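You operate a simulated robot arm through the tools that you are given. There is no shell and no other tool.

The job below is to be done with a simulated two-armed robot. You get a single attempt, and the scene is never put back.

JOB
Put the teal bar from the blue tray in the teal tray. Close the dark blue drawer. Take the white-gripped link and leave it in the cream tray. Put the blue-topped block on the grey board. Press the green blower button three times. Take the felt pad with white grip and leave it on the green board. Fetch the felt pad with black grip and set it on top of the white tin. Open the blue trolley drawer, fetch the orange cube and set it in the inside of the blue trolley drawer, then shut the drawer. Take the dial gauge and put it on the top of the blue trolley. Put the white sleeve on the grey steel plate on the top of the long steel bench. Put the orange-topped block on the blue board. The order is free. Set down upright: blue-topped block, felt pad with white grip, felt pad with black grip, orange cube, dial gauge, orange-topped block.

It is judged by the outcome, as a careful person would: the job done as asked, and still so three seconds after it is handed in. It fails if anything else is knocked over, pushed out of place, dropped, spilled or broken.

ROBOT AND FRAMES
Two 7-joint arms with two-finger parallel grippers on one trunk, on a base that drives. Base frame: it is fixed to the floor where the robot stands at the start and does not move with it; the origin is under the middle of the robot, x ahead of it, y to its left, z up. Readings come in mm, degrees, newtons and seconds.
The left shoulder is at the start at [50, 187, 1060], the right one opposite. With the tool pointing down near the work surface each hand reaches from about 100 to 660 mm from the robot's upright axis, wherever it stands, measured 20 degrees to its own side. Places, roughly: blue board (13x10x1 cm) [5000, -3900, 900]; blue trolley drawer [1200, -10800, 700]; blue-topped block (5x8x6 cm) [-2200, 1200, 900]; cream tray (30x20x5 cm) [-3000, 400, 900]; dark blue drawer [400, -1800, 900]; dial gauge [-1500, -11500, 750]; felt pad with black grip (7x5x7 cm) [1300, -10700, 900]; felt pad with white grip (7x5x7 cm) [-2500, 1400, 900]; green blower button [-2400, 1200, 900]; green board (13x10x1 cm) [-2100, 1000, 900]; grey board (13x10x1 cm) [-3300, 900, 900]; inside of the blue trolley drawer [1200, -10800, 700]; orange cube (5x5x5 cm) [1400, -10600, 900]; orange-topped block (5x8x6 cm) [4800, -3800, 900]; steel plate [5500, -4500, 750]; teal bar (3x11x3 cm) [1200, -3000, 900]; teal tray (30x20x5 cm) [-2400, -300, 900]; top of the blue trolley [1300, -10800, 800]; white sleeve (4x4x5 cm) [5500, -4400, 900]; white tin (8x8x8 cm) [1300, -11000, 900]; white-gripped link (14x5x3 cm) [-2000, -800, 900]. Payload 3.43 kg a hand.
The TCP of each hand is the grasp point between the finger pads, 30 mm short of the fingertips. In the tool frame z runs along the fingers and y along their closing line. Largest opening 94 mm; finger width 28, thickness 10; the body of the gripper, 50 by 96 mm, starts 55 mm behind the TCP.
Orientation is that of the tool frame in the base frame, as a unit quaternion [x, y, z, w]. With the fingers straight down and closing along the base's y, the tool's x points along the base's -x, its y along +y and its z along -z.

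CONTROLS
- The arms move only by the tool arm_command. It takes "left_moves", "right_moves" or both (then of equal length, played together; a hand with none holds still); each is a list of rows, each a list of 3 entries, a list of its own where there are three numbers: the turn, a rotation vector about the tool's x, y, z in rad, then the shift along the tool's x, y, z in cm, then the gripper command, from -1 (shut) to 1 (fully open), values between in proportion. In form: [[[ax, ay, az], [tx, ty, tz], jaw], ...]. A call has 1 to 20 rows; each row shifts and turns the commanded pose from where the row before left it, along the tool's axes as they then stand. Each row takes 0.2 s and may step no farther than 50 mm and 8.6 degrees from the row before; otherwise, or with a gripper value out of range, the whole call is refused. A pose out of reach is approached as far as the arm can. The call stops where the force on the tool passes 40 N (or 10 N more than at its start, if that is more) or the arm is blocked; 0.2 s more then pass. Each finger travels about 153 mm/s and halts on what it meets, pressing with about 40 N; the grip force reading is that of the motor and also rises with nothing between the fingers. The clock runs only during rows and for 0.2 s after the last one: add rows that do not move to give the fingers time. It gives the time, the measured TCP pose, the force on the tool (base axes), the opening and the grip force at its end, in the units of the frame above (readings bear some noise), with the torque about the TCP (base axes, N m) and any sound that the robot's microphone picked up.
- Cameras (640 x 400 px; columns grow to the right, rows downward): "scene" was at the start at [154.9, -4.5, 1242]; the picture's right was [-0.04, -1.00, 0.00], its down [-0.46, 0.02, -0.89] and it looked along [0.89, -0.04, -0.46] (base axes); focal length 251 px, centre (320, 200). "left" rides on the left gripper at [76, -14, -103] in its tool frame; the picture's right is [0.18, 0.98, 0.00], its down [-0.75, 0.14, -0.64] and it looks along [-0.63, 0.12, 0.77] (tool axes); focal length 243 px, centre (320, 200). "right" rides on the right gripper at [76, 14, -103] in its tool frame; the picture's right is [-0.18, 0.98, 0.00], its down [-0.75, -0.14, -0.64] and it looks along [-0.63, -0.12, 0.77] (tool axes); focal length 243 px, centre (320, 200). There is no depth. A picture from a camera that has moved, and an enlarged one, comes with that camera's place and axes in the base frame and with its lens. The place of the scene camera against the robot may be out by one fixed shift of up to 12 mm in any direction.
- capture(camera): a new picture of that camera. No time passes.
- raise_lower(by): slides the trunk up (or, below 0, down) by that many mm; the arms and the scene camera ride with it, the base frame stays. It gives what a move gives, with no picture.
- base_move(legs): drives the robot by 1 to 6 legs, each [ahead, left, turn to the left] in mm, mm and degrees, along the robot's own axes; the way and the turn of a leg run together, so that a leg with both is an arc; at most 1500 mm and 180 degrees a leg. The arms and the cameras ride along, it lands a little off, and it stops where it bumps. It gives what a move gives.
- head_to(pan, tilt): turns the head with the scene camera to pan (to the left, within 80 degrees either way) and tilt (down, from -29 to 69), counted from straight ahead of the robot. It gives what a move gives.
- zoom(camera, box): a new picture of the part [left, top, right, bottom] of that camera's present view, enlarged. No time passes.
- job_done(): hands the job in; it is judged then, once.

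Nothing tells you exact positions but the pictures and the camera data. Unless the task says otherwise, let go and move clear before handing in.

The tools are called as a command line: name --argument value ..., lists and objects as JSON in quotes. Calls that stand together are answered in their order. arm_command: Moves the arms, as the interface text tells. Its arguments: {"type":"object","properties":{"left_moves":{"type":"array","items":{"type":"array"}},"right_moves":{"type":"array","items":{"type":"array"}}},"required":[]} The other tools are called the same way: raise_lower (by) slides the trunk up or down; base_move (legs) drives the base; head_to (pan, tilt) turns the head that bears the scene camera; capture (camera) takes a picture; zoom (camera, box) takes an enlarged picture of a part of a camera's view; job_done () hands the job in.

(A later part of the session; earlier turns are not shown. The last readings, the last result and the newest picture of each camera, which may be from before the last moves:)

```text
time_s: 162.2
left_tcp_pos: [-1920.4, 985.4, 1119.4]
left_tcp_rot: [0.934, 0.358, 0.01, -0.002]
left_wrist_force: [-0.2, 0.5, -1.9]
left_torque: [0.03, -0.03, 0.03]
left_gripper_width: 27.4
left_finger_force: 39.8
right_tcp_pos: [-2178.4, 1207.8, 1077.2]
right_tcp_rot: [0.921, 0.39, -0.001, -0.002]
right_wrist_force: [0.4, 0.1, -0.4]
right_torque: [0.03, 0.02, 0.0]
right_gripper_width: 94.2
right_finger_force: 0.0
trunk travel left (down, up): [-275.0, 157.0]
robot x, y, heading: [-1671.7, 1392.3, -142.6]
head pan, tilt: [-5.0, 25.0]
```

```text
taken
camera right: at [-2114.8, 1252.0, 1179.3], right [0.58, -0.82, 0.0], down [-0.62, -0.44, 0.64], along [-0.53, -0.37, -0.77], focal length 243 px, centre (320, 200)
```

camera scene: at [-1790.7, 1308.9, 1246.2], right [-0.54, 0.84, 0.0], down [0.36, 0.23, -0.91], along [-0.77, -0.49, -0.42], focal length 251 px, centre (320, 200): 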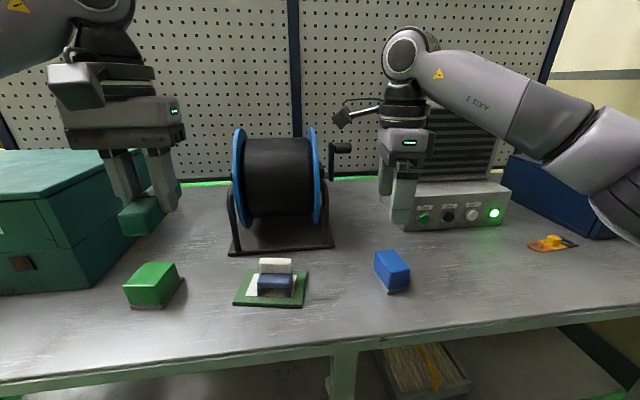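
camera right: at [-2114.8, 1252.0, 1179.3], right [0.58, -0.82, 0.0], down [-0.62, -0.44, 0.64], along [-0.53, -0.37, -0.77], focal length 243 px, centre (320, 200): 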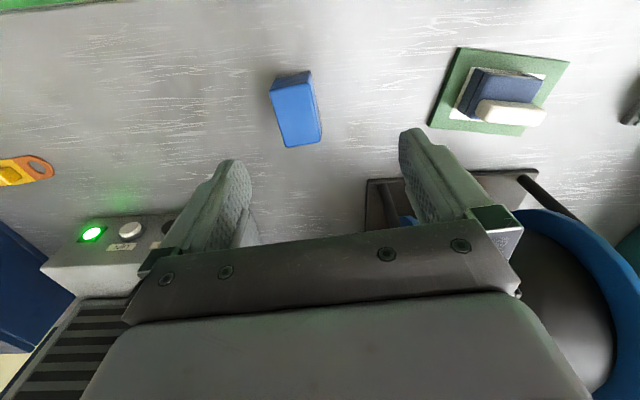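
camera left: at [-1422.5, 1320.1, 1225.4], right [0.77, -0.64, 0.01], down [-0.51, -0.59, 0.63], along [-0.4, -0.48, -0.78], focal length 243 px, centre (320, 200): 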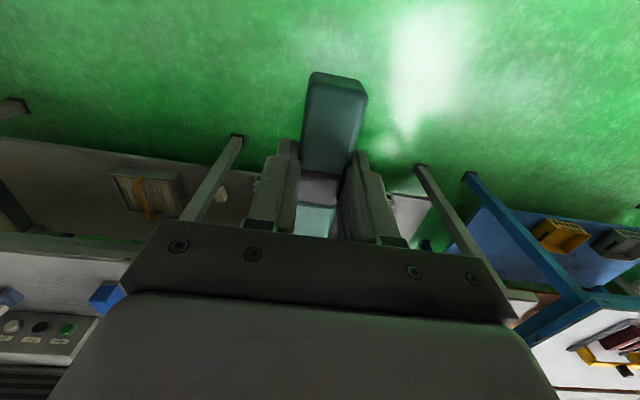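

arm_command --right_moves '[[[0, 0, 0], [-1.83, -2.82, 0], 0.6], [[0, 0, 0], [0, 0, 4], 0.6], [[0, 0, 0], [0, 0, 4], 0.6], [[0, 0, 0], [0, 0, 2.5], 0.6], [[0, 0, 0], [0, 0, 0], 0.6]]'

capture --camera "right"

zoom --camera "scene" --box '[330, 200, 460, 310]'

```text
time_s: 163.4
left_tcp_pos: [-1920.8, 985.2, 1120.6]
left_tcp_rot: [0.934, 0.357, 0.012, -0.003]
left_wrist_force: [0.4, 0.0, -2.4]
left_torque: [-0.02, -0.06, 0.0]
left_gripper_width: 27.3
left_finger_force: 39.8
right_tcp_pos: [-2209.4, 1213.6, 972.3]
right_tcp_rot: [0.921, 0.389, 0.0, -0.001]
right_wrist_force: [-0.3, -0.6, -0.2]
right_torque: [0.0, -0.02, -0.03]
right_gripper_width: 74.9
right_finger_force: 0.0
trunk travel left (down, up): [-275.0, 157.0]
robot x, y, heading: [-1672.1, 1394.8, -142.7]
head pan, tilt: [-5.0, 25.0]
```

```text
taken
camera right: at [-2146.2, 1256.9, 1073.3], right [0.58, -0.82, 0.0], down [-0.63, -0.44, 0.64], along [-0.53, -0.37, -0.77], focal length 243 px, centre (320, 200)
```

right: 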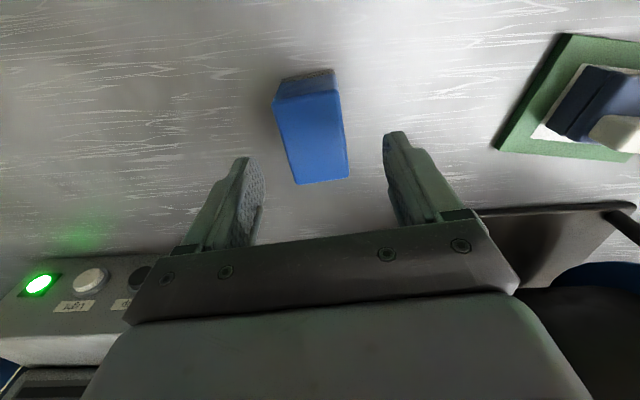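

```text
3.64 times, centred on (395, 255) of scene
camera zoom: at [-1790.5, 1308.7, 1246.2], right [-0.54, 0.84, 0.0], down [0.36, 0.23, -0.91], along [-0.77, -0.49, -0.42], focal length 912 px, centre (47, 0)
```

zoom: 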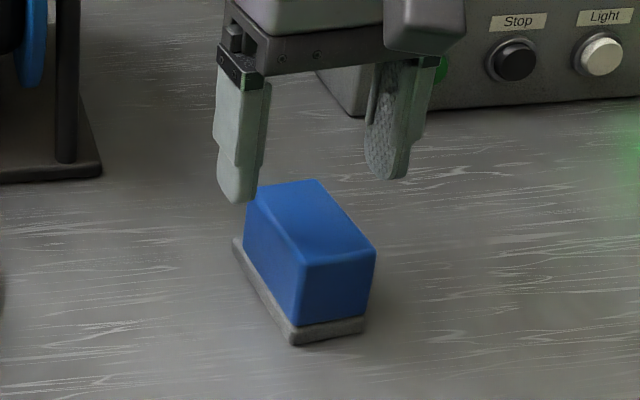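

arm_command --right_moves '[[[0, 0, 0], [0.1, -0.3, 2.5], 0.6], [[0, 0, 0], [0, 0, 2.5], 0.6], [[0, 0, 0], [0, 0, 1.2], 0.6], [[0, 0, 0], [0, 0, 0], 0.6]]'

capture --camera "right"

zoom --camera "scene" --box '[330, 200, 460, 310]'

```text
time_s: 164.4
left_tcp_pos: [-1921.2, 984.6, 1120.8]
left_tcp_rot: [0.934, 0.358, 0.012, -0.003]
left_wrist_force: [0.6, 0.1, -1.3]
left_torque: [0.03, 0.02, 0.0]
left_gripper_width: 27.1
left_finger_force: 40.1
right_tcp_pos: [-2211.8, 1217.9, 910.3]
right_tcp_rot: [0.921, 0.389, -0.001, -0.001]
right_wrist_force: [0.6, 1.4, -0.6]
right_torque: [-0.02, 0.03, 0.01]
right_gripper_width: 75.0
right_finger_force: 0.2
trunk travel left (down, up): [-275.0, 157.0]
robot x, y, heading: [-1673.5, 1392.8, -142.8]
head pan, tilt: [-5.0, 25.0]
```

```text
taken
camera right: at [-2149.3, 1261.2, 1012.1], right [0.58, -0.82, 0.0], down [-0.63, -0.44, 0.64], along [-0.53, -0.37, -0.77], focal length 243 px, centre (320, 200)
```

right: 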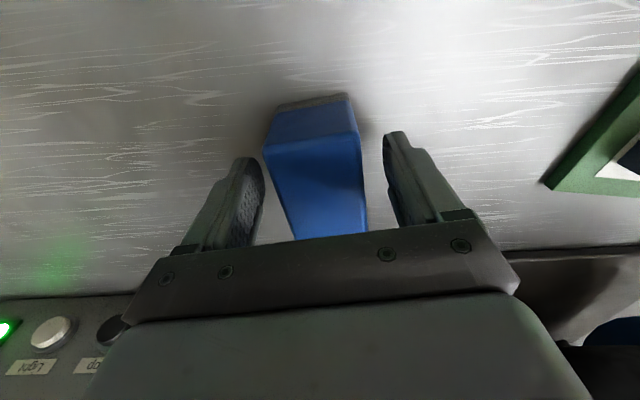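

```text
3.64 times, centred on (395, 255) of scene
camera zoom: at [-1790.6, 1308.7, 1246.2], right [-0.54, 0.84, 0.0], down [0.36, 0.23, -0.91], along [-0.77, -0.49, -0.42], focal length 912 px, centre (47, 0)
```

zoom: 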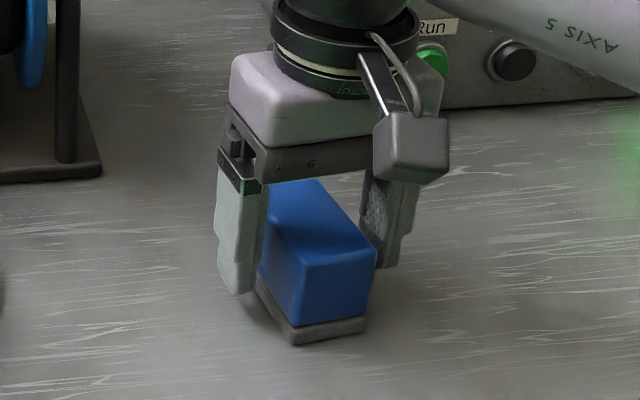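

arm_command --right_moves '[[[0, 0, 0], [0, 0, 0], 0.2], [[0, 0, 0], [0, 0, 0], -0.1], [[0, 0, 0], [0, 0, 0], -0.5], [[0, 0, 0], [0, 0, 0], -1], [[0, 0, 0], [0, 0, 0], -1]]'

arm_command --right_moves '[[[0, 0, 0], [0, 0, -0.3], -1], [[0, 0, 0], [0, 0, -0.5], -1], [[0, 0, 0], [0, 0, -0.7], -1], [[0, 0, 0], [0, 0, -1], -1], [[0, 0, 0], [0, 0, 0], -1]]'

zoom --camera "scene" --box '[330, 200, 460, 310]'

```text
time_s: 165.6
left_tcp_pos: [-1921.1, 985.0, 1120.0]
left_tcp_rot: [0.934, 0.357, 0.012, -0.002]
left_wrist_force: [-0.2, 0.6, -1.6]
left_torque: [0.02, -0.02, 0.02]
left_gripper_width: 27.6
left_finger_force: 40.0
right_tcp_pos: [-2212.4, 1217.1, 910.0]
right_tcp_rot: [0.921, 0.39, 0.0, -0.002]
right_wrist_force: [0.5, -0.5, 0.7]
right_torque: [-0.01, 0.05, 0.03]
right_gripper_width: 49.3
right_finger_force: 39.8
trunk travel left (down, up): [-275.0, 157.0]
robot x, y, heading: [-1666.6, 1391.8, -142.7]
head pan, tilt: [-5.0, 25.0]
```

```text
time_s: 166.8
left_tcp_pos: [-1920.4, 985.5, 1120.0]
left_tcp_rot: [0.934, 0.357, 0.012, -0.003]
left_wrist_force: [-0.9, 0.5, -1.8]
left_torque: [0.03, -0.04, -0.02]
left_gripper_width: 27.2
left_finger_force: 39.4
right_tcp_pos: [-2211.8, 1217.5, 935.0]
right_tcp_rot: [0.921, 0.389, 0.0, -0.001]
right_wrist_force: [-0.5, 0.2, -2.7]
right_torque: [0.03, -0.01, 0.02]
right_gripper_width: 49.1
right_finger_force: 40.0
trunk travel left (down, up): [-275.0, 157.0]
robot x, y, heading: [-1670.8, 1394.7, -142.4]
head pan, tilt: [-5.0, 25.0]
```

```text
3.64 times, centred on (395, 255) of scene
camera zoom: at [-1790.8, 1308.6, 1246.1], right [-0.54, 0.84, 0.0], down [0.36, 0.23, -0.91], along [-0.76, -0.49, -0.42], focal length 912 px, centre (47, 0)
```

zoom: 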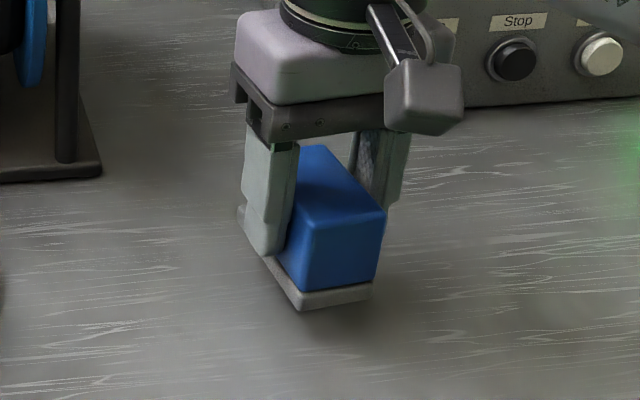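

The block is held firmly at 49 mm. I'll raise it to travel height and back away from the bench.

arm_command --right_moves '[[[0, 0, 0], [0, 0, -1], -1], [[0, 0, 0], [0, 0, -1.5], -1], [[0, 0, 0], [0, 0, -1.8], -1], [[0, 0, 0], [0, 0, -1.8], -1], [[0, 0, 0], [0, 0, -1.8], -1], [[0, 0, 0], [0, 0, -1.8], -1], [[0, 0, 0], [0, 0, -1.8], -1], [[0, 0, 0], [0.5, 0, -1.8], -1], [[0, 0, 0], [1.5, 0, -1.5], -1], [[0, 0, 0], [2, 0, -1], -1], [[0, 0, 0], [2, 0, 0], -1], [[0, 0, 0], [2, 0, 0], -1], [[0, 0, 0], [2, 0, 0], -1], [[0, 0, 0], [1, 0, 0], -1]]'

base_move --legs '[[-300, 0, 0]]'

capture --camera "scene"

capture --camera "right"

```text
time_s: 169.8
left_tcp_pos: [-1921.1, 985.4, 1119.8]
left_tcp_rot: [0.934, 0.357, 0.011, -0.003]
left_wrist_force: [0.5, -0.2, -1.6]
left_torque: [0.01, 0.0, 0.0]
left_gripper_width: 27.0
left_finger_force: 40.3
right_tcp_pos: [-2135.0, 1294.5, 1096.0]
right_tcp_rot: [0.921, 0.389, 0.0, -0.001]
right_wrist_force: [0.2, -0.1, -3.1]
right_torque: [-0.02, 0.01, 0.0]
right_gripper_width: 49.1
right_finger_force: 39.5
trunk travel left (down, up): [-275.0, 157.0]
robot x, y, heading: [-1670.3, 1390.5, -142.6]
head pan, tilt: [-5.0, 25.0]
```

```text
time_s: 171.8
left_tcp_pos: [-1685.7, 1168.1, 1120.4]
left_tcp_rot: [0.935, 0.354, 0.011, -0.003]
left_wrist_force: [0.2, 0.1, -1.2]
left_torque: [0.01, 0.03, 0.0]
left_gripper_width: 27.3
left_finger_force: 39.8
right_tcp_pos: [-1897.1, 1478.6, 1095.7]
right_tcp_rot: [0.923, 0.386, -0.001, -0.001]
right_wrist_force: [-0.2, 0.1, -2.2]
right_torque: [0.0, -0.04, 0.0]
right_gripper_width: 48.9
right_finger_force: 39.6
trunk travel left (down, up): [-275.0, 157.0]
robot x, y, heading: [-1431.7, 1577.0, -142.9]
head pan, tilt: [-5.0, 25.0]
```

```text
taken
camera scene: at [-1553.5, 1490.2, 1246.2], right [-0.53, 0.85, 0.0], down [0.36, 0.22, -0.91], along [-0.77, -0.48, -0.42], focal length 251 px, centre (320, 200)
```

scene: 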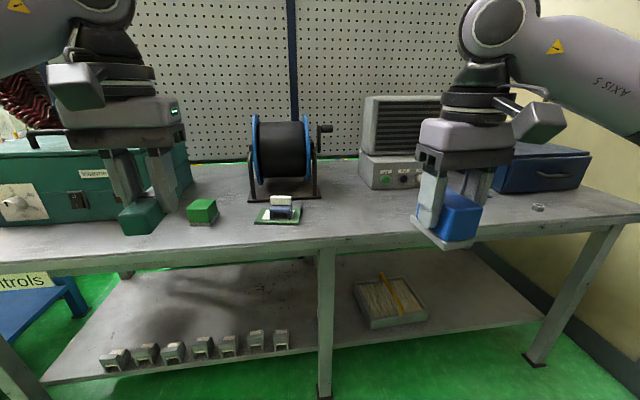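

```text
taken
camera right: at [-1834.0, 1522.5, 1197.2], right [0.57, -0.82, 0.0], down [-0.63, -0.44, 0.64], along [-0.53, -0.37, -0.77], focal length 243 px, centre (320, 200)
```

right: 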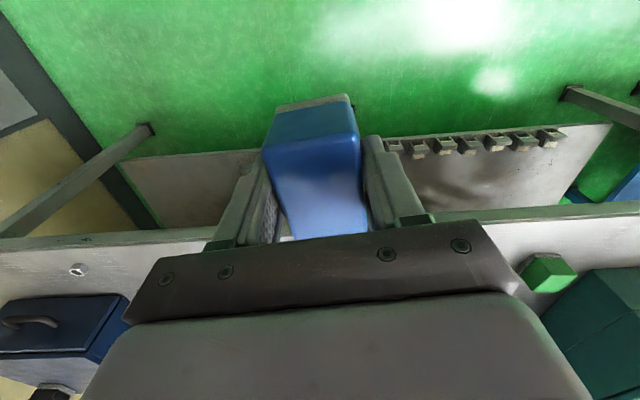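

Both items are secure. I'll drive down the aisle to the red walkway so I can get round to the far side of the bench rows.

base_move --legs '[[-150, 0, 0], [0, 0, 91], [1500, 0, 0], [1500, 0, 0], [1500, 0, 0]]'

head_to --pan 0 --tilt 15

capture --camera "scene"

```text
time_s: 198.4
left_tcp_pos: [1944.0, -2126.4, 1119.3]
left_tcp_rot: [0.391, 0.92, 0.007, -0.01]
left_wrist_force: [-0.8, -0.6, -1.7]
left_torque: [-0.01, 0.01, 0.03]
left_gripper_width: 27.3
left_finger_force: 40.0
right_tcp_pos: [1641.9, -2351.2, 1094.4]
right_tcp_rot: [0.359, 0.933, -0.001, 0.0]
right_wrist_force: [0.9, -0.9, -3.0]
right_torque: [0.02, 0.02, 0.01]
right_gripper_width: 49.5
right_finger_force: 40.1
trunk travel left (down, up): [-275.0, 157.0]
robot x, y, heading: [1525.0, -1894.3, -50.5]
head pan, tilt: [-5.0, 25.0]
```

```text
time_s: 199.1
left_tcp_pos: [1943.6, -2126.7, 1119.6]
left_tcp_rot: [0.391, 0.92, 0.007, -0.009]
left_wrist_force: [-0.3, 0.7, -1.4]
left_torque: [0.0, 0.02, 0.0]
left_gripper_width: 27.2
left_finger_force: 39.8
right_tcp_pos: [1642.6, -2351.6, 1095.1]
right_tcp_rot: [0.359, 0.933, 0.0, 0.0]
right_wrist_force: [0.0, 0.8, -1.7]
right_torque: [0.01, 0.0, 0.01]
right_gripper_width: 49.1
right_finger_force: 40.6
trunk travel left (down, up): [-275.0, 157.0]
robot x, y, heading: [1526.3, -1891.8, -50.3]
head pan, tilt: [0.0, 15.0]
```

```text
taken
camera scene: at [1628.1, -2010.7, 1262.3], right [-0.77, -0.64, 0.0], down [-0.17, 0.2, -0.97], along [0.61, -0.74, -0.26], focal length 251 px, centre (320, 200)
```

scene: 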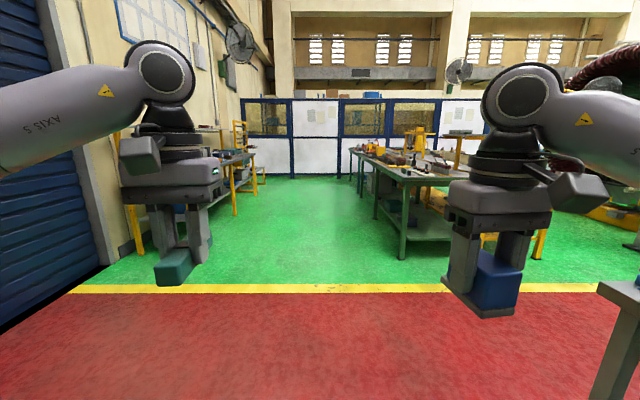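

The red walkway is right ahead. I'll drive onto it, turn right along it and look.

base_move --legs '[[1450, 0, 0], [0, 0, -91.5]]'

capture --camera "scene"

```text
time_s: 210.1
left_tcp_pos: [2189.5, -3410.8, 1119.2]
left_tcp_rot: [0.931, 0.366, 0.012, -0.001]
left_wrist_force: [0.4, -0.4, -1.7]
left_torque: [0.02, 0.0, 0.02]
left_gripper_width: 27.5
left_finger_force: 40.0
right_tcp_pos: [1969.0, -3105.4, 1095.6]
right_tcp_rot: [0.917, 0.398, -0.001, 0.0]
right_wrist_force: [0.0, -0.1, -2.5]
right_torque: [-0.01, 0.01, -0.01]
right_gripper_width: 49.0
right_finger_force: 39.9
trunk travel left (down, up): [-275.0, 157.0]
robot x, y, heading: [2431.7, -2998.0, -141.5]
head pan, tilt: [0.0, 15.0]
```

```text
taken
camera scene: at [2316.7, -3093.2, 1262.4], right [-0.62, 0.78, 0.0], down [0.2, 0.16, -0.97], along [-0.76, -0.6, -0.26], focal length 251 px, centre (320, 200)
```

scene: 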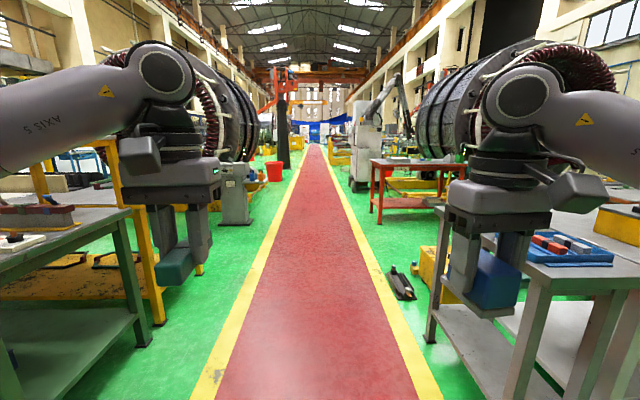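

The walkway is clear ahead. I'll go along it past the bench ends and look right for the far aisle.

base_move --legs '[[1500, 0, 0], [900, 0, 0]]'

head_to --pan -70 --tilt 15

capture --camera "scene"

head_to --pan -25 --tilt 15

capture --camera "scene"

```text
time_s: 222.1
left_tcp_pos: [291.4, -4968.1, 1119.6]
left_tcp_rot: [0.925, 0.379, 0.011, -0.002]
left_wrist_force: [-0.3, 0.0, -1.7]
left_torque: [0.01, 0.0, 0.0]
left_gripper_width: 27.3
left_finger_force: 40.0
right_tcp_pos: [63.7, -4667.7, 1095.7]
right_tcp_rot: [0.912, 0.409, 0.0, -0.001]
right_wrist_force: [-0.4, 0.0, -3.3]
right_torque: [0.0, -0.03, 0.03]
right_gripper_width: 48.9
right_finger_force: 40.3
trunk travel left (down, up): [-275.0, 157.0]
robot x, y, heading: [519.8, -4549.6, -139.9]
head pan, tilt: [0.0, 15.0]
```

```text
time_s: 223.5
left_tcp_pos: [292.1, -4967.8, 1119.9]
left_tcp_rot: [0.925, 0.379, 0.012, -0.001]
left_wrist_force: [-0.2, 0.5, -1.9]
left_torque: [0.01, -0.01, 0.04]
left_gripper_width: 27.2
left_finger_force: 39.8
right_tcp_pos: [64.7, -4667.8, 1095.8]
right_tcp_rot: [0.912, 0.411, 0.0, -0.001]
right_wrist_force: [0.6, 0.0, -2.1]
right_torque: [0.02, 0.0, 0.0]
right_gripper_width: 49.2
right_finger_force: 40.4
trunk travel left (down, up): [-275.0, 157.0]
robot x, y, heading: [518.0, -4552.6, -140.0]
head pan, tilt: [-70.0, 15.0]
```

```text
taken
camera scene: at [400.6, -4539.1, 1262.4], right [0.5, 0.87, 0.0], down [0.22, -0.13, -0.97], along [-0.84, 0.48, -0.26], focal length 251 px, centre (320, 200)
```

scene: 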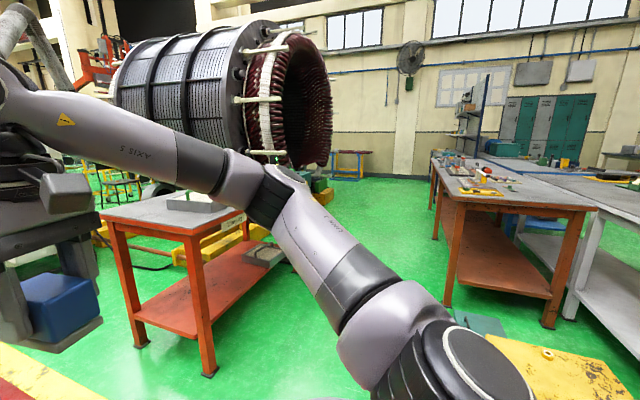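

```text
time_s: 224.7
left_tcp_pos: [290.5, -4967.5, 1118.9]
left_tcp_rot: [0.926, 0.378, 0.012, -0.002]
left_wrist_force: [-0.8, -0.4, -1.6]
left_torque: [-0.02, 0.01, -0.04]
left_gripper_width: 27.3
left_finger_force: 40.0
right_tcp_pos: [63.8, -4667.8, 1095.7]
right_tcp_rot: [0.912, 0.409, -0.001, 0.0]
right_wrist_force: [0.1, -0.4, -1.1]
right_torque: [-0.03, 0.01, 0.01]
right_gripper_width: 49.0
right_finger_force: 40.3
trunk travel left (down, up): [-275.0, 157.0]
robot x, y, heading: [523.5, -4546.5, -139.8]
head pan, tilt: [-25.0, 15.0]
```

```text
taken
camera scene: at [391.4, -4609.8, 1262.4], right [-0.26, 0.97, 0.0], down [0.25, 0.07, -0.97], along [-0.93, -0.25, -0.26], focal length 251 px, centre (320, 200)
```

scene: 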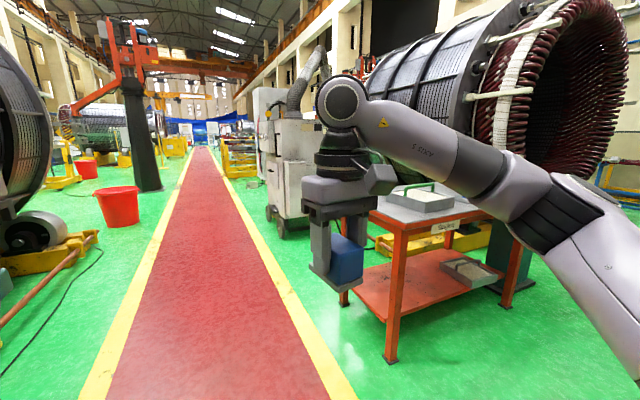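

The far aisle runs between the brown-framed bench and the red table. I'll go forward a little, turn right and drive up it.

base_move --legs '[[430, 0, 0], [0, 0, -91.6], [1500, 0, 0], [800, 0, 0]]'

head_to --pan 0 --tilt 15

capture --camera "scene"

```text
time_s: 242.1
left_tcp_pos: [-1657.7, -2777.7, 1120.4]
left_tcp_rot: [0.919, -0.393, 0.01, 0.007]
left_wrist_force: [-0.1, 0.0, -1.9]
left_torque: [0.0, -0.04, 0.01]
left_gripper_width: 27.7
left_finger_force: 39.6
right_tcp_pos: [-1354.1, -2555.0, 1095.7]
right_tcp_rot: [0.932, -0.363, 0.001, -0.001]
right_wrist_force: [0.7, 0.5, -2.4]
right_torque: [0.01, -0.02, -0.02]
right_gripper_width: 49.1
right_finger_force: 39.6
trunk travel left (down, up): [-275.0, 157.0]
robot x, y, heading: [-1241.0, -3014.8, 129.1]
head pan, tilt: [-25.0, 15.0]
```

```text
time_s: 243.0
left_tcp_pos: [-1655.7, -2778.5, 1119.2]
left_tcp_rot: [0.919, -0.394, 0.009, 0.007]
left_wrist_force: [0.4, 1.2, -1.9]
left_torque: [-0.02, 0.01, -0.01]
left_gripper_width: 27.1
left_finger_force: 39.8
right_tcp_pos: [-1355.2, -2555.6, 1095.5]
right_tcp_rot: [0.932, -0.361, 0.001, -0.001]
right_wrist_force: [0.0, -0.2, -2.3]
right_torque: [-0.01, -0.03, -0.01]
right_gripper_width: 49.1
right_finger_force: 40.1
trunk travel left (down, up): [-275.0, 157.0]
robot x, y, heading: [-1241.3, -3012.2, 128.9]
head pan, tilt: [0.0, 15.0]
```

```text
taken
camera scene: at [-1332.0, -2897.8, 1262.4], right [0.78, 0.63, 0.0], down [0.16, -0.2, -0.97], along [-0.61, 0.75, -0.26], focal length 251 px, centre (320, 200)
```

scene: 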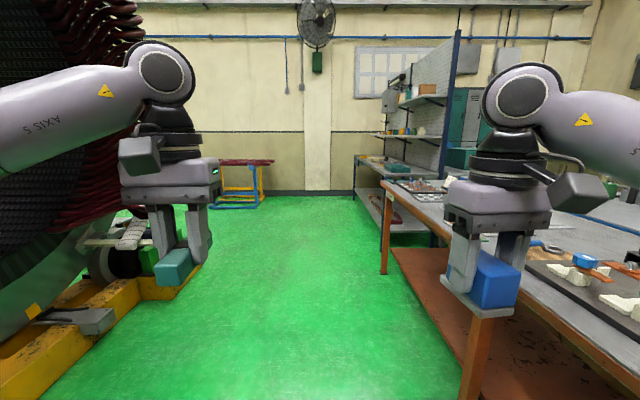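

The aisle is wide open. The teal tray is on the shelf bench past the end of the brown bench; I'll drive up to it and turn to face it.

base_move --legs '[[1500, 0, 0], [1050, 0, 0], [0, 0, -90.5]]'

head_to --pan 0 --tilt 25

capture --camera "scene"

```text
time_s: 259.2
left_tcp_pos: [-2479.2, -603.8, 1119.8]
left_tcp_rot: [-0.328, 0.945, -0.001, -0.012]
left_wrist_force: [0.2, 0.6, -1.9]
left_torque: [0.0, 0.03, 0.02]
left_gripper_width: 27.4
left_finger_force: 40.0
right_tcp_pos: [-2286.5, -925.5, 1095.3]
right_tcp_rot: [-0.361, 0.933, -0.002, 0.0]
right_wrist_force: [-0.6, -0.6, -2.9]
right_torque: [-0.02, 0.01, -0.01]
right_gripper_width: 49.1
right_finger_force: 40.1
trunk travel left (down, up): [-275.0, 157.0]
robot x, y, heading: [-2750.1, -992.7, 33.8]
head pan, tilt: [0.0, 15.0]
```

```text
time_s: 259.9
left_tcp_pos: [-2479.8, -603.8, 1119.3]
left_tcp_rot: [-0.329, 0.944, -0.001, -0.012]
left_wrist_force: [0.6, -0.3, -2.5]
left_torque: [0.05, 0.02, -0.04]
left_gripper_width: 27.5
left_finger_force: 39.8
right_tcp_pos: [-2285.1, -925.6, 1094.7]
right_tcp_rot: [-0.36, 0.933, -0.001, 0.0]
right_wrist_force: [0.3, 0.0, -3.0]
right_torque: [-0.03, 0.02, -0.02]
right_gripper_width: 48.8
right_finger_force: 39.8
trunk travel left (down, up): [-275.0, 157.0]
robot x, y, heading: [-2749.8, -999.7, 33.9]
head pan, tilt: [0.0, 25.0]
```

```text
taken
camera scene: at [-2623.4, -912.4, 1246.2], right [0.56, -0.83, 0.0], down [-0.35, -0.24, -0.91], along [0.75, 0.5, -0.42], focal length 251 px, centre (320, 200)
```

scene: 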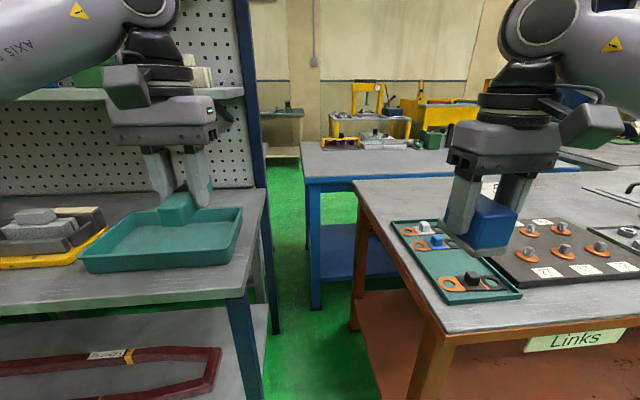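

The teal tray is ahead-left, and the link trays are on the bench to the right. I'll square up to the bench and move closer so the left hand is over the teal tray.

base_move --legs '[[0, 0, 7.3], [0, 130, 0], [140, 0, 0]]'

head_to --pan 10 --tilt 28

capture --camera "scene"

capture --camera "left"

```text
time_s: 263.2
left_tcp_pos: [-2511.9, -378.9, 1119.5]
left_tcp_rot: [-0.389, 0.921, -0.002, -0.012]
left_wrist_force: [0.3, 0.7, -1.9]
left_torque: [-0.03, 0.04, 0.0]
left_gripper_width: 27.5
left_finger_force: 40.4
right_tcp_pos: [-2277.8, -672.4, 1095.4]
right_tcp_rot: [-0.422, 0.907, -0.001, 0.0]
right_wrist_force: [0.1, 0.1, -3.3]
right_torque: [-0.04, 0.01, -0.01]
right_gripper_width: 48.9
right_finger_force: 40.0
trunk travel left (down, up): [-275.0, 157.0]
robot x, y, heading: [-2733.4, -800.7, 41.5]
head pan, tilt: [0.0, 25.0]
```

```text
time_s: 263.9
left_tcp_pos: [-2511.9, -379.4, 1120.6]
left_tcp_rot: [-0.39, 0.921, -0.001, -0.012]
left_wrist_force: [0.0, -0.3, -1.9]
left_torque: [0.01, -0.02, 0.06]
left_gripper_width: 27.4
left_finger_force: 40.2
right_tcp_pos: [-2278.6, -673.2, 1095.3]
right_tcp_rot: [-0.421, 0.907, -0.001, 0.001]
right_wrist_force: [0.3, -0.6, -3.7]
right_torque: [-0.02, 0.04, -0.03]
right_gripper_width: 49.3
right_finger_force: 40.2
trunk travel left (down, up): [-275.0, 157.0]
robot x, y, heading: [-2735.2, -803.0, 41.4]
head pan, tilt: [10.0, 28.0]
```

```text
taken
camera scene: at [-2626.4, -694.7, 1241.3], right [0.78, -0.62, 0.0], down [-0.29, -0.37, -0.88], along [0.55, 0.69, -0.47], focal length 251 px, centre (320, 200)
```

scene: 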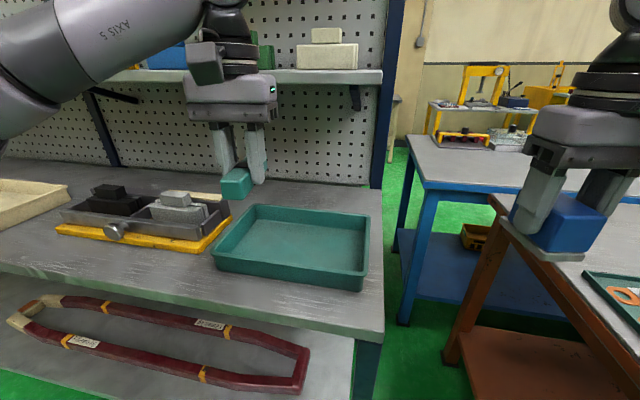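

```text
taken
camera left: at [-2553.7, -441.9, 1225.1], right [-0.83, 0.55, 0.01], down [0.44, 0.65, 0.63], along [0.34, 0.53, -0.78], focal length 243 px, centre (320, 200)
```

left: 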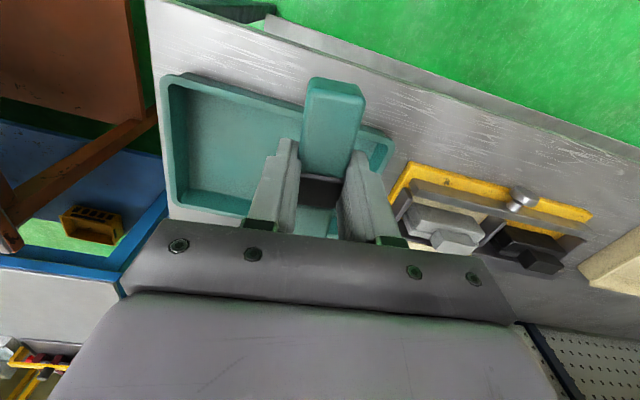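

The tray centre is roughly at (-2390, -310). I'll ease the left hand forward over it and check before lowering.

arm_command --left_moves '[[[0, 0, 0], [-0.8, -0.3, 0], -1], [[0, 0, 0], [-1.4, -0.45, 0], -1], [[0, 0, 0], [-1.6, -0.45, 0], -1], [[0, 0, 0], [-1.6, -0.45, 0], -1], [[0, 0, 0], [-1.6, -0.45, 0], -1], [[0, 0, 0], [-1.6, -0.45, 0], -1], [[0, 0, 0], [-1.6, -0.45, 0], -1], [[0, 0, 0], [-1.6, -0.45, 0], -1], [[0, 0, 0], [-1.0, -0.3, 0], -1], [[0, 0, 0], [-0.6, -0.2, 0], -1], [[0, 0, 0], [0, 0, 0], -1]]'

capture --camera "left"

capture --camera "scene"

```text
time_s: 266.3
left_tcp_pos: [-2400.5, -321.3, 1113.8]
left_tcp_rot: [-0.389, 0.921, -0.002, -0.012]
left_wrist_force: [-1.2, 0.3, -1.6]
left_torque: [0.0, 0.03, 0.0]
left_gripper_width: 27.3
left_finger_force: 39.7
left hand out of reach, approached as far as the arm can: row 9, 10
right_tcp_pos: [-2278.8, -672.8, 1095.5]
right_tcp_rot: [-0.421, 0.907, -0.001, 0.0]
right_wrist_force: [0.2, 0.6, -1.8]
right_torque: [0.01, 0.0, 0.02]
right_gripper_width: 49.1
right_finger_force: 40.5
trunk travel left (down, up): [-275.0, 157.0]
robot x, y, heading: [-2730.6, -806.9, 41.2]
head pan, tilt: [10.0, 28.0]
```

```text
taken
camera left: at [-2442.3, -384.3, 1219.7], right [-0.83, 0.55, 0.01], down [0.44, 0.65, 0.63], along [0.34, 0.53, -0.78], focal length 243 px, centre (320, 200)
```

left: 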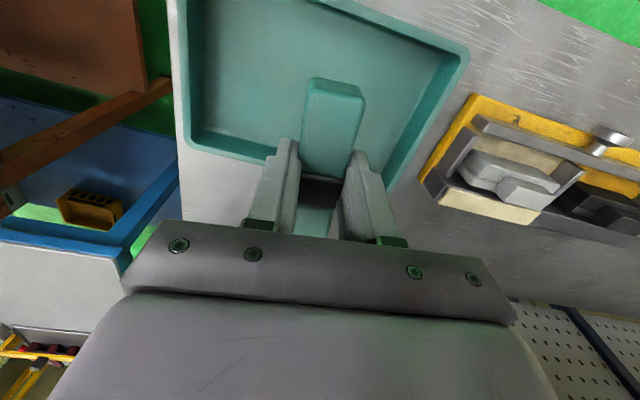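

```text
taken
camera scene: at [-2626.5, -694.7, 1241.3], right [0.78, -0.62, 0.0], down [-0.29, -0.37, -0.88], along [0.55, 0.69, -0.47], focal length 251 px, centre (320, 200)
```

scene: 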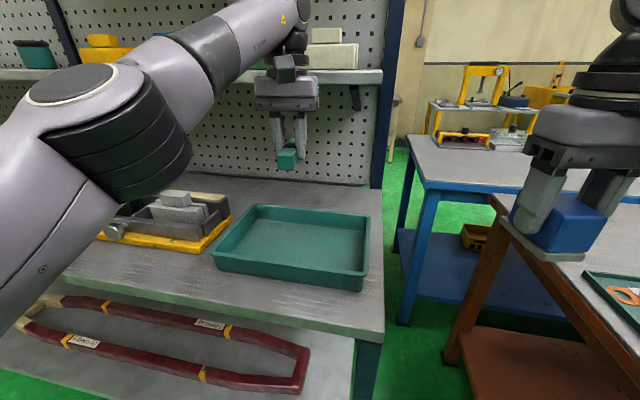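

The hand is centred over the teal tray. I'll lower in smooth steps and check before touching the floor.

arm_command --left_moves '[[[0, 0, 0], [0, 0, 1], -1], [[0, 0, 0], [0, 0, 1.6], -1], [[0, 0, 0], [0, 0, 1.8], -1], [[0, 0, 0], [0, 0, 1.8], -1], [[0, 0, 0], [0, 0, 1.8], -1], [[0, 0, 0], [0, 0, 1.8], -1], [[0, 0, 0], [0, 0, 1.8], -1], [[0, 0, 0], [0, 0, 1.8], -1], [[0, 0, 0], [0, 0, 1.6], -1], [[0, 0, 0], [0, 0, 1.2], -1], [[0, 0, 0], [0, 0, 0.6], -1], [[0, 0, 0], [0, 0, 0], -1]]'

capture --camera "left"

capture --camera "scene"

```text
time_s: 268.9
left_tcp_pos: [-2403.9, -322.0, 945.1]
left_tcp_rot: [-0.39, 0.921, -0.001, -0.012]
left_wrist_force: [-0.4, -0.6, -1.2]
left_torque: [0.0, 0.02, 0.02]
left_gripper_width: 27.1
left_finger_force: 39.9
right_tcp_pos: [-2278.8, -673.4, 1094.9]
right_tcp_rot: [-0.421, 0.907, -0.001, 0.0]
right_wrist_force: [0.5, 0.5, -2.0]
right_torque: [0.01, -0.02, -0.03]
right_gripper_width: 49.1
right_finger_force: 39.9
trunk travel left (down, up): [-275.0, 157.0]
robot x, y, heading: [-2734.0, -806.2, 41.4]
head pan, tilt: [10.0, 28.0]
```

```text
taken
camera left: at [-2444.3, -385.0, 1051.2], right [-0.83, 0.55, 0.01], down [0.44, 0.65, 0.63], along [0.34, 0.53, -0.78], focal length 243 px, centre (320, 200)
```

left: 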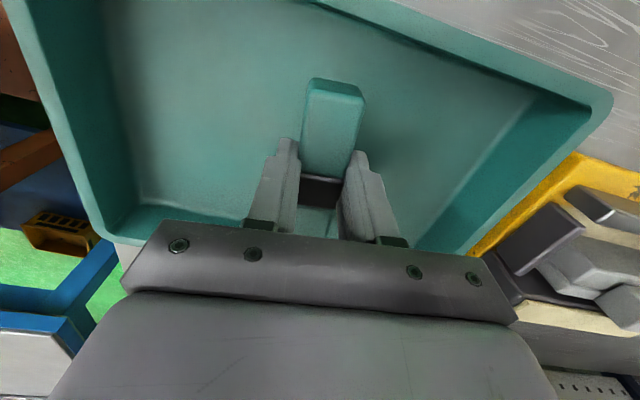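

```text
taken
camera scene: at [-2626.5, -694.7, 1241.3], right [0.78, -0.62, 0.0], down [-0.29, -0.37, -0.88], along [0.55, 0.69, -0.47], focal length 251 px, centre (320, 200)
```

scene: 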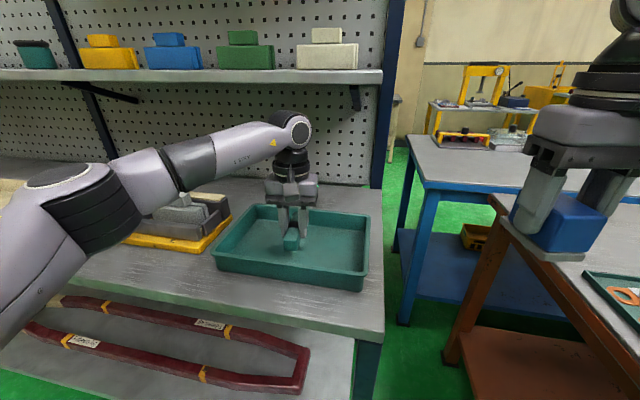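

arm_command --left_moves '[[[0, 0, 0], [0, 0, 1], -1], [[0, 0, 0], [0, 0, 1], -1], [[0, 0, 0], [0, 0, 0.8], -1], [[0, 0, 0], [0, 0, 0], -1]]'

arm_command --left_moves '[[[0, 0, 0], [0, 0, 0.4], -1], [[0, 0, 0], [0, 0, 0], -1]]'

arm_command --left_moves '[[[0, 0, 0], [0, 0, 0.4], -1], [[0, 0, 0], [0, 0, 0], -1]]'

arm_command --left_moves '[[[0, 0, 0], [0, 0, 0.4], -1], [[0, 0, 0], [0, 0, 0], -1]]'

```text
time_s: 269.9
left_tcp_pos: [-2404.9, -322.5, 919.1]
left_tcp_rot: [-0.39, 0.921, -0.003, -0.012]
left_wrist_force: [0.3, -0.1, -1.7]
left_torque: [-0.03, 0.03, -0.02]
left_gripper_width: 27.2
left_finger_force: 40.3
right_tcp_pos: [-2278.2, -672.4, 1094.2]
right_tcp_rot: [-0.422, 0.907, -0.001, 0.001]
right_wrist_force: [0.2, 0.1, -2.6]
right_torque: [-0.05, 0.02, 0.0]
right_gripper_width: 49.0
right_finger_force: 40.1
trunk travel left (down, up): [-275.0, 157.0]
robot x, y, heading: [-2731.7, -802.8, 41.3]
head pan, tilt: [10.0, 28.0]
```

```text
time_s: 270.5
left_tcp_pos: [-2404.1, -323.9, 915.6]
left_tcp_rot: [-0.389, 0.921, -0.002, -0.012]
left_wrist_force: [-0.2, 0.3, -1.8]
left_torque: [-0.02, 0.0, 0.01]
left_gripper_width: 27.3
left_finger_force: 40.5
right_tcp_pos: [-2278.3, -673.1, 1095.8]
right_tcp_rot: [-0.421, 0.907, 0.0, 0.0]
right_wrist_force: [0.5, 0.2, -2.5]
right_torque: [0.01, 0.01, -0.04]
right_gripper_width: 48.9
right_finger_force: 39.8
trunk travel left (down, up): [-275.0, 157.0]
robot x, y, heading: [-2736.1, -799.4, 41.4]
head pan, tilt: [10.0, 28.0]
```

```text
time_s: 271.1
left_tcp_pos: [-2405.7, -323.1, 912.4]
left_tcp_rot: [-0.389, 0.921, -0.002, -0.012]
left_wrist_force: [0.3, -0.3, -0.8]
left_torque: [0.02, 0.0, 0.02]
left_gripper_width: 27.4
left_finger_force: 39.8
right_tcp_pos: [-2278.4, -672.7, 1094.8]
right_tcp_rot: [-0.421, 0.907, 0.0, 0.0]
right_wrist_force: [-0.1, -0.2, -1.7]
right_torque: [-0.01, 0.03, -0.02]
right_gripper_width: 49.1
right_finger_force: 40.0
trunk travel left (down, up): [-275.0, 157.0]
robot x, y, heading: [-2730.6, -804.1, 41.3]
head pan, tilt: [10.0, 28.0]
```

```text
time_s: 271.7
left_tcp_pos: [-2405.3, -322.3, 906.8]
left_tcp_rot: [-0.39, 0.921, -0.002, -0.012]
left_wrist_force: [0.1, 0.5, -2.4]
left_torque: [-0.04, -0.01, -0.01]
left_gripper_width: 27.3
left_finger_force: 41.0
right_tcp_pos: [-2278.7, -673.4, 1095.0]
right_tcp_rot: [-0.42, 0.907, -0.001, 0.001]
right_wrist_force: [0.1, 0.0, -2.6]
right_torque: [-0.05, 0.01, -0.01]
right_gripper_width: 48.9
right_finger_force: 39.6
trunk travel left (down, up): [-275.0, 157.0]
robot x, y, heading: [-2732.0, -806.0, 41.3]
head pan, tilt: [10.0, 28.0]
```

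arm_command --left_moves '[[[0, 0, 0], [0, 0, 0.3], -1], [[0, 0, 0], [0, 0, 0], -1]]'

arm_command --left_moves '[[[0, 0, 0], [0, 0, 0.3], -1], [[0, 0, 0], [0, 0, 0], -1]]'

arm_command --left_moves '[[[0, 0, 0], [0, 0, 0.3], -1], [[0, 0, 0], [0, 0, 0], -1]]'

zoom --camera "scene" --box '[200, 170, 400, 300]'

```text
time_s: 272.3
left_tcp_pos: [-2404.6, -323.4, 904.9]
left_tcp_rot: [-0.388, 0.921, -0.001, -0.011]
left_wrist_force: [1.1, 0.6, -2.5]
left_torque: [0.0, -0.01, 0.0]
left_gripper_width: 27.0
left_finger_force: 40.0
right_tcp_pos: [-2279.0, -672.9, 1094.9]
right_tcp_rot: [-0.421, 0.907, 0.0, 0.0]
right_wrist_force: [-0.8, -0.1, -2.2]
right_torque: [-0.02, 0.04, -0.01]
right_gripper_width: 49.3
right_finger_force: 40.6
trunk travel left (down, up): [-275.0, 157.0]
robot x, y, heading: [-2731.9, -806.2, 41.1]
head pan, tilt: [10.0, 28.0]
```

```text
time_s: 272.9
left_tcp_pos: [-2404.6, -323.0, 900.9]
left_tcp_rot: [-0.389, 0.921, -0.003, -0.012]
left_wrist_force: [0.5, -0.2, -1.7]
left_torque: [0.01, 0.01, -0.02]
left_gripper_width: 27.4
left_finger_force: 39.8
right_tcp_pos: [-2278.0, -672.7, 1095.9]
right_tcp_rot: [-0.421, 0.907, -0.001, 0.001]
right_wrist_force: [-0.8, 0.5, -1.9]
right_torque: [0.04, 0.03, 0.03]
right_gripper_width: 49.2
right_finger_force: 40.5
trunk travel left (down, up): [-275.0, 157.0]
robot x, y, heading: [-2732.5, -804.0, 41.3]
head pan, tilt: [10.0, 28.0]
```

```text
time_s: 273.5
left_tcp_pos: [-2405.2, -322.9, 899.3]
left_tcp_rot: [-0.391, 0.921, -0.002, -0.01]
left_wrist_force: [0.8, 2.1, 7.2]
left_torque: [-0.35, 0.21, -0.04]
left_gripper_width: 27.4
left_finger_force: 40.3
right_tcp_pos: [-2277.9, -672.6, 1095.9]
right_tcp_rot: [-0.421, 0.907, -0.001, 0.001]
right_wrist_force: [-0.3, -0.3, -2.8]
right_torque: [-0.02, 0.05, 0.01]
right_gripper_width: 49.2
right_finger_force: 40.4
trunk travel left (down, up): [-275.0, 157.0]
robot x, y, heading: [-2735.5, -804.9, 41.4]
head pan, tilt: [10.0, 28.0]
```

```text
3.08 times, centred on (300, 235) of scene
camera zoom: at [-2626.9, -695.1, 1241.6], right [0.78, -0.62, 0.0], down [-0.29, -0.37, -0.88], along [0.55, 0.69, -0.47], focal length 772 px, centre (382, 92)
```

zoom: 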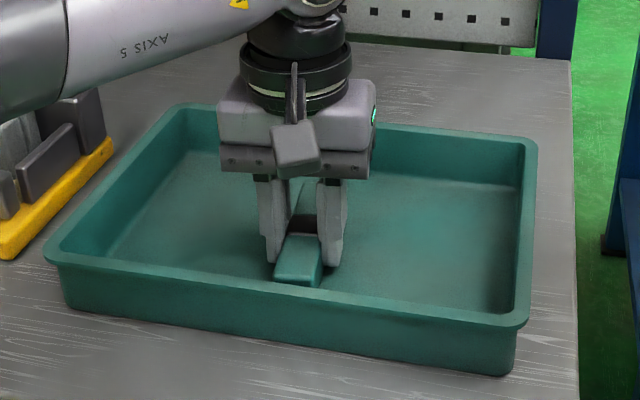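

The bar is touching the tray floor inside the rim. I'll release it and lift out.

arm_command --left_moves '[[[0, 0, 0], [0, 0, 0], -0.3], [[0, 0, 0], [0, 0, 0], 0], [[0, 0, 0], [0, 0, 0], 0.1], [[0, 0, 0], [0, 0, -1.5], 0.1], [[0, 0, 0], [0, 0, -3], 0.1], [[0, 0, 0], [0, 0, -4], 0.1], [[0, 0, 0], [0, 0, -4], 0.1], [[0, 0, 0], [0, 0, -4], 0.1], [[0, 0, 0], [2, 0, -3], 0.5], [[0, 0, 0], [3, 0, 0], 1], [[0, 0, 0], [3, 0, 0], 1], [[0, 0, 0], [3, 0, 0], 1]]'

capture --camera "scene"

capture --camera "left"

```text
time_s: 276.1
left_tcp_pos: [-2478.4, -403.2, 1094.9]
left_tcp_rot: [-0.39, 0.921, -0.002, -0.012]
left_wrist_force: [-0.2, 0.1, -1.0]
left_torque: [0.0, -0.01, 0.02]
left_gripper_width: 94.0
left_finger_force: 0.0
right_tcp_pos: [-2279.4, -673.1, 1095.7]
right_tcp_rot: [-0.421, 0.907, -0.001, 0.0]
right_wrist_force: [0.5, 0.2, -3.5]
right_torque: [-0.03, 0.01, -0.02]
right_gripper_width: 49.0
right_finger_force: 40.3
trunk travel left (down, up): [-275.0, 157.0]
robot x, y, heading: [-2733.6, -803.1, 41.4]
head pan, tilt: [10.0, 28.0]
```

```text
taken
camera scene: at [-2626.8, -694.9, 1241.4], right [0.78, -0.62, 0.0], down [-0.29, -0.37, -0.88], along [0.55, 0.69, -0.47], focal length 251 px, centre (320, 200)
```

scene: 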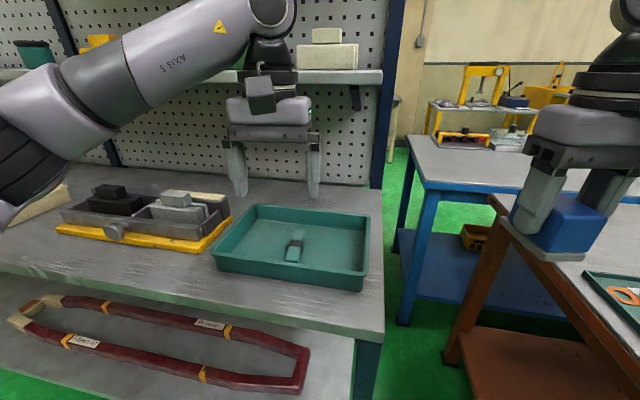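

```text
taken
camera left: at [-2518.8, -465.7, 1200.5], right [-0.83, 0.55, 0.01], down [0.44, 0.65, 0.63], along [0.34, 0.53, -0.78], focal length 243 px, centre (320, 200)
```

left: 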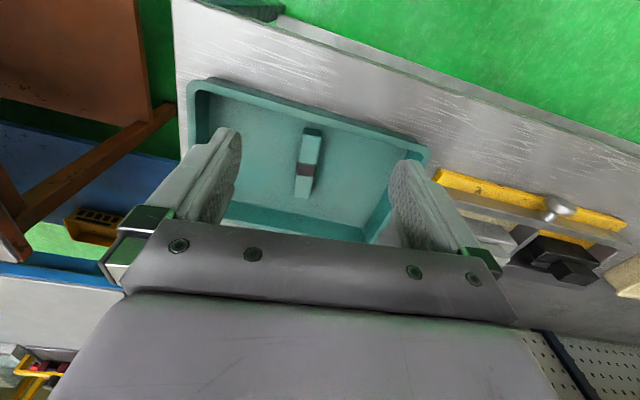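

The teal bar is in the teal tray. Next is the white-gripped link; I'll back up and slide right to the links bench.

base_move --legs '[[-200, 0, 0], [0, -660, 0]]'

head_to --pan 8 --tilt 30

capture --camera "scene"

```text
time_s: 283.5
left_tcp_pos: [-2196.3, -1019.9, 1094.2]
left_tcp_rot: [-0.397, 0.918, -0.002, -0.011]
left_wrist_force: [-0.3, -0.5, 0.4]
left_torque: [0.01, 0.02, -0.02]
left_gripper_width: 94.1
left_finger_force: 0.2
right_tcp_pos: [-1994.4, -1287.6, 1095.4]
right_tcp_rot: [-0.428, 0.904, -0.001, 0.0]
right_wrist_force: [0.3, 0.8, -2.4]
right_torque: [-0.02, -0.03, -0.04]
right_gripper_width: 49.0
right_finger_force: 40.1
trunk travel left (down, up): [-275.0, 157.0]
robot x, y, heading: [-2445.7, -1426.2, 42.1]
head pan, tilt: [10.0, 28.0]
```

```text
time_s: 284.1
left_tcp_pos: [-2196.7, -1019.9, 1096.1]
left_tcp_rot: [-0.396, 0.918, -0.002, -0.012]
left_wrist_force: [0.5, 0.5, -0.2]
left_torque: [0.01, -0.01, 0.02]
left_gripper_width: 93.7
left_finger_force: 0.1
right_tcp_pos: [-1993.0, -1287.6, 1095.1]
right_tcp_rot: [-0.429, 0.903, -0.001, 0.001]
right_wrist_force: [0.0, 0.3, -1.8]
right_torque: [-0.02, 0.03, 0.02]
right_gripper_width: 49.0
right_finger_force: 40.7
trunk travel left (down, up): [-275.0, 157.0]
robot x, y, heading: [-2445.3, -1422.8, 42.2]
head pan, tilt: [8.0, 30.0]
```

```text
taken
camera scene: at [-2339.4, -1316.9, 1238.2], right [0.77, -0.64, 0.0], down [-0.32, -0.38, -0.87], along [0.55, 0.67, -0.5], focal length 251 px, centre (320, 200)
```

scene: 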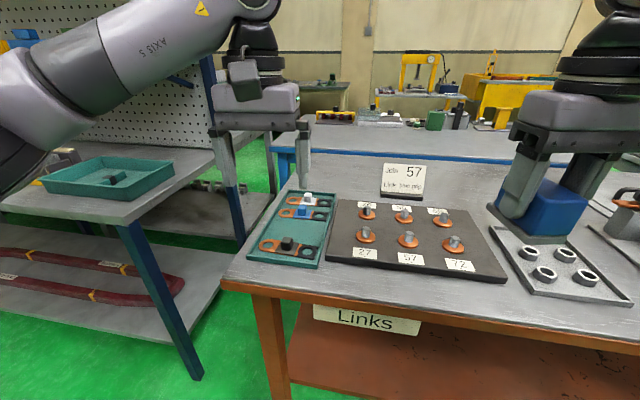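

zoom --camera "scene" --box '[220, 150, 420, 300]'

capture --camera "left"

```text
2.67 times, centred on (320, 225) of scene
camera zoom: at [-2339.4, -1316.9, 1238.2], right [0.77, -0.64, 0.0], down [-0.32, -0.38, -0.87], along [0.55, 0.67, -0.5], focal length 669 px, centre (320, 133)
```

zoom: 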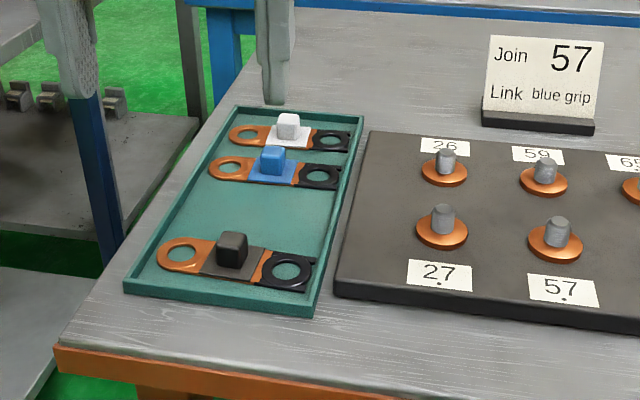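

```text
taken
camera left: at [-2236.5, -1083.1, 1200.4], right [-0.84, 0.54, 0.01], down [0.43, 0.65, 0.63], along [0.33, 0.53, -0.78], focal length 243 px, centre (320, 200)
```

left: 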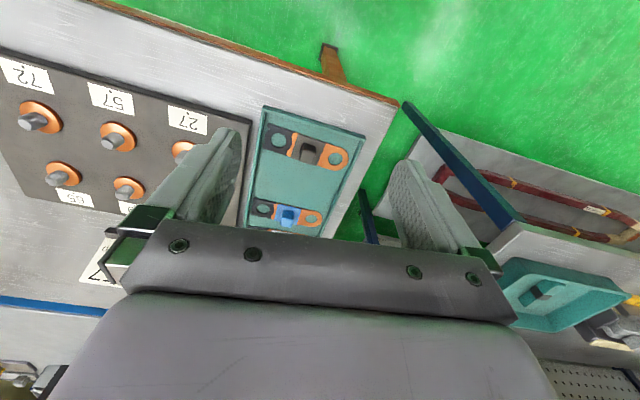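

The white-gripped link is the farthest of the three in the small teal tray, near (-1966, -809). I'll move closer so the left hand can reach it.

base_move --legs '[[120, -20, 0]]'

capture --camera "scene"

```text
time_s: 285.4
left_tcp_pos: [-2095.6, -954.5, 1094.0]
left_tcp_rot: [-0.396, 0.918, -0.002, -0.011]
left_wrist_force: [-0.3, 0.0, 0.4]
left_torque: [-0.04, 0.05, 0.01]
left_gripper_width: 94.2
left_finger_force: 0.0
right_tcp_pos: [-1893.2, -1222.9, 1095.9]
right_tcp_rot: [-0.428, 0.904, -0.001, 0.001]
right_wrist_force: [0.0, 0.5, -3.0]
right_torque: [-0.03, 0.0, -0.01]
right_gripper_width: 49.3
right_finger_force: 39.6
trunk travel left (down, up): [-275.0, 157.0]
robot x, y, heading: [-2348.8, -1362.0, 42.4]
head pan, tilt: [8.0, 30.0]
```

```text
taken
camera scene: at [-2238.8, -1252.6, 1238.1], right [0.77, -0.64, 0.0], down [-0.32, -0.38, -0.87], along [0.55, 0.67, -0.5], focal length 251 px, centre (320, 200)
```

scene: 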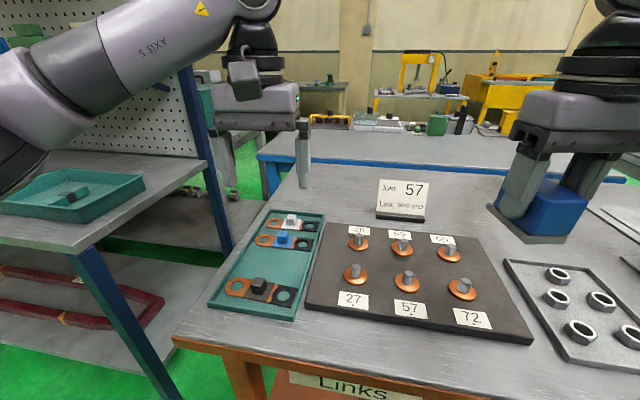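

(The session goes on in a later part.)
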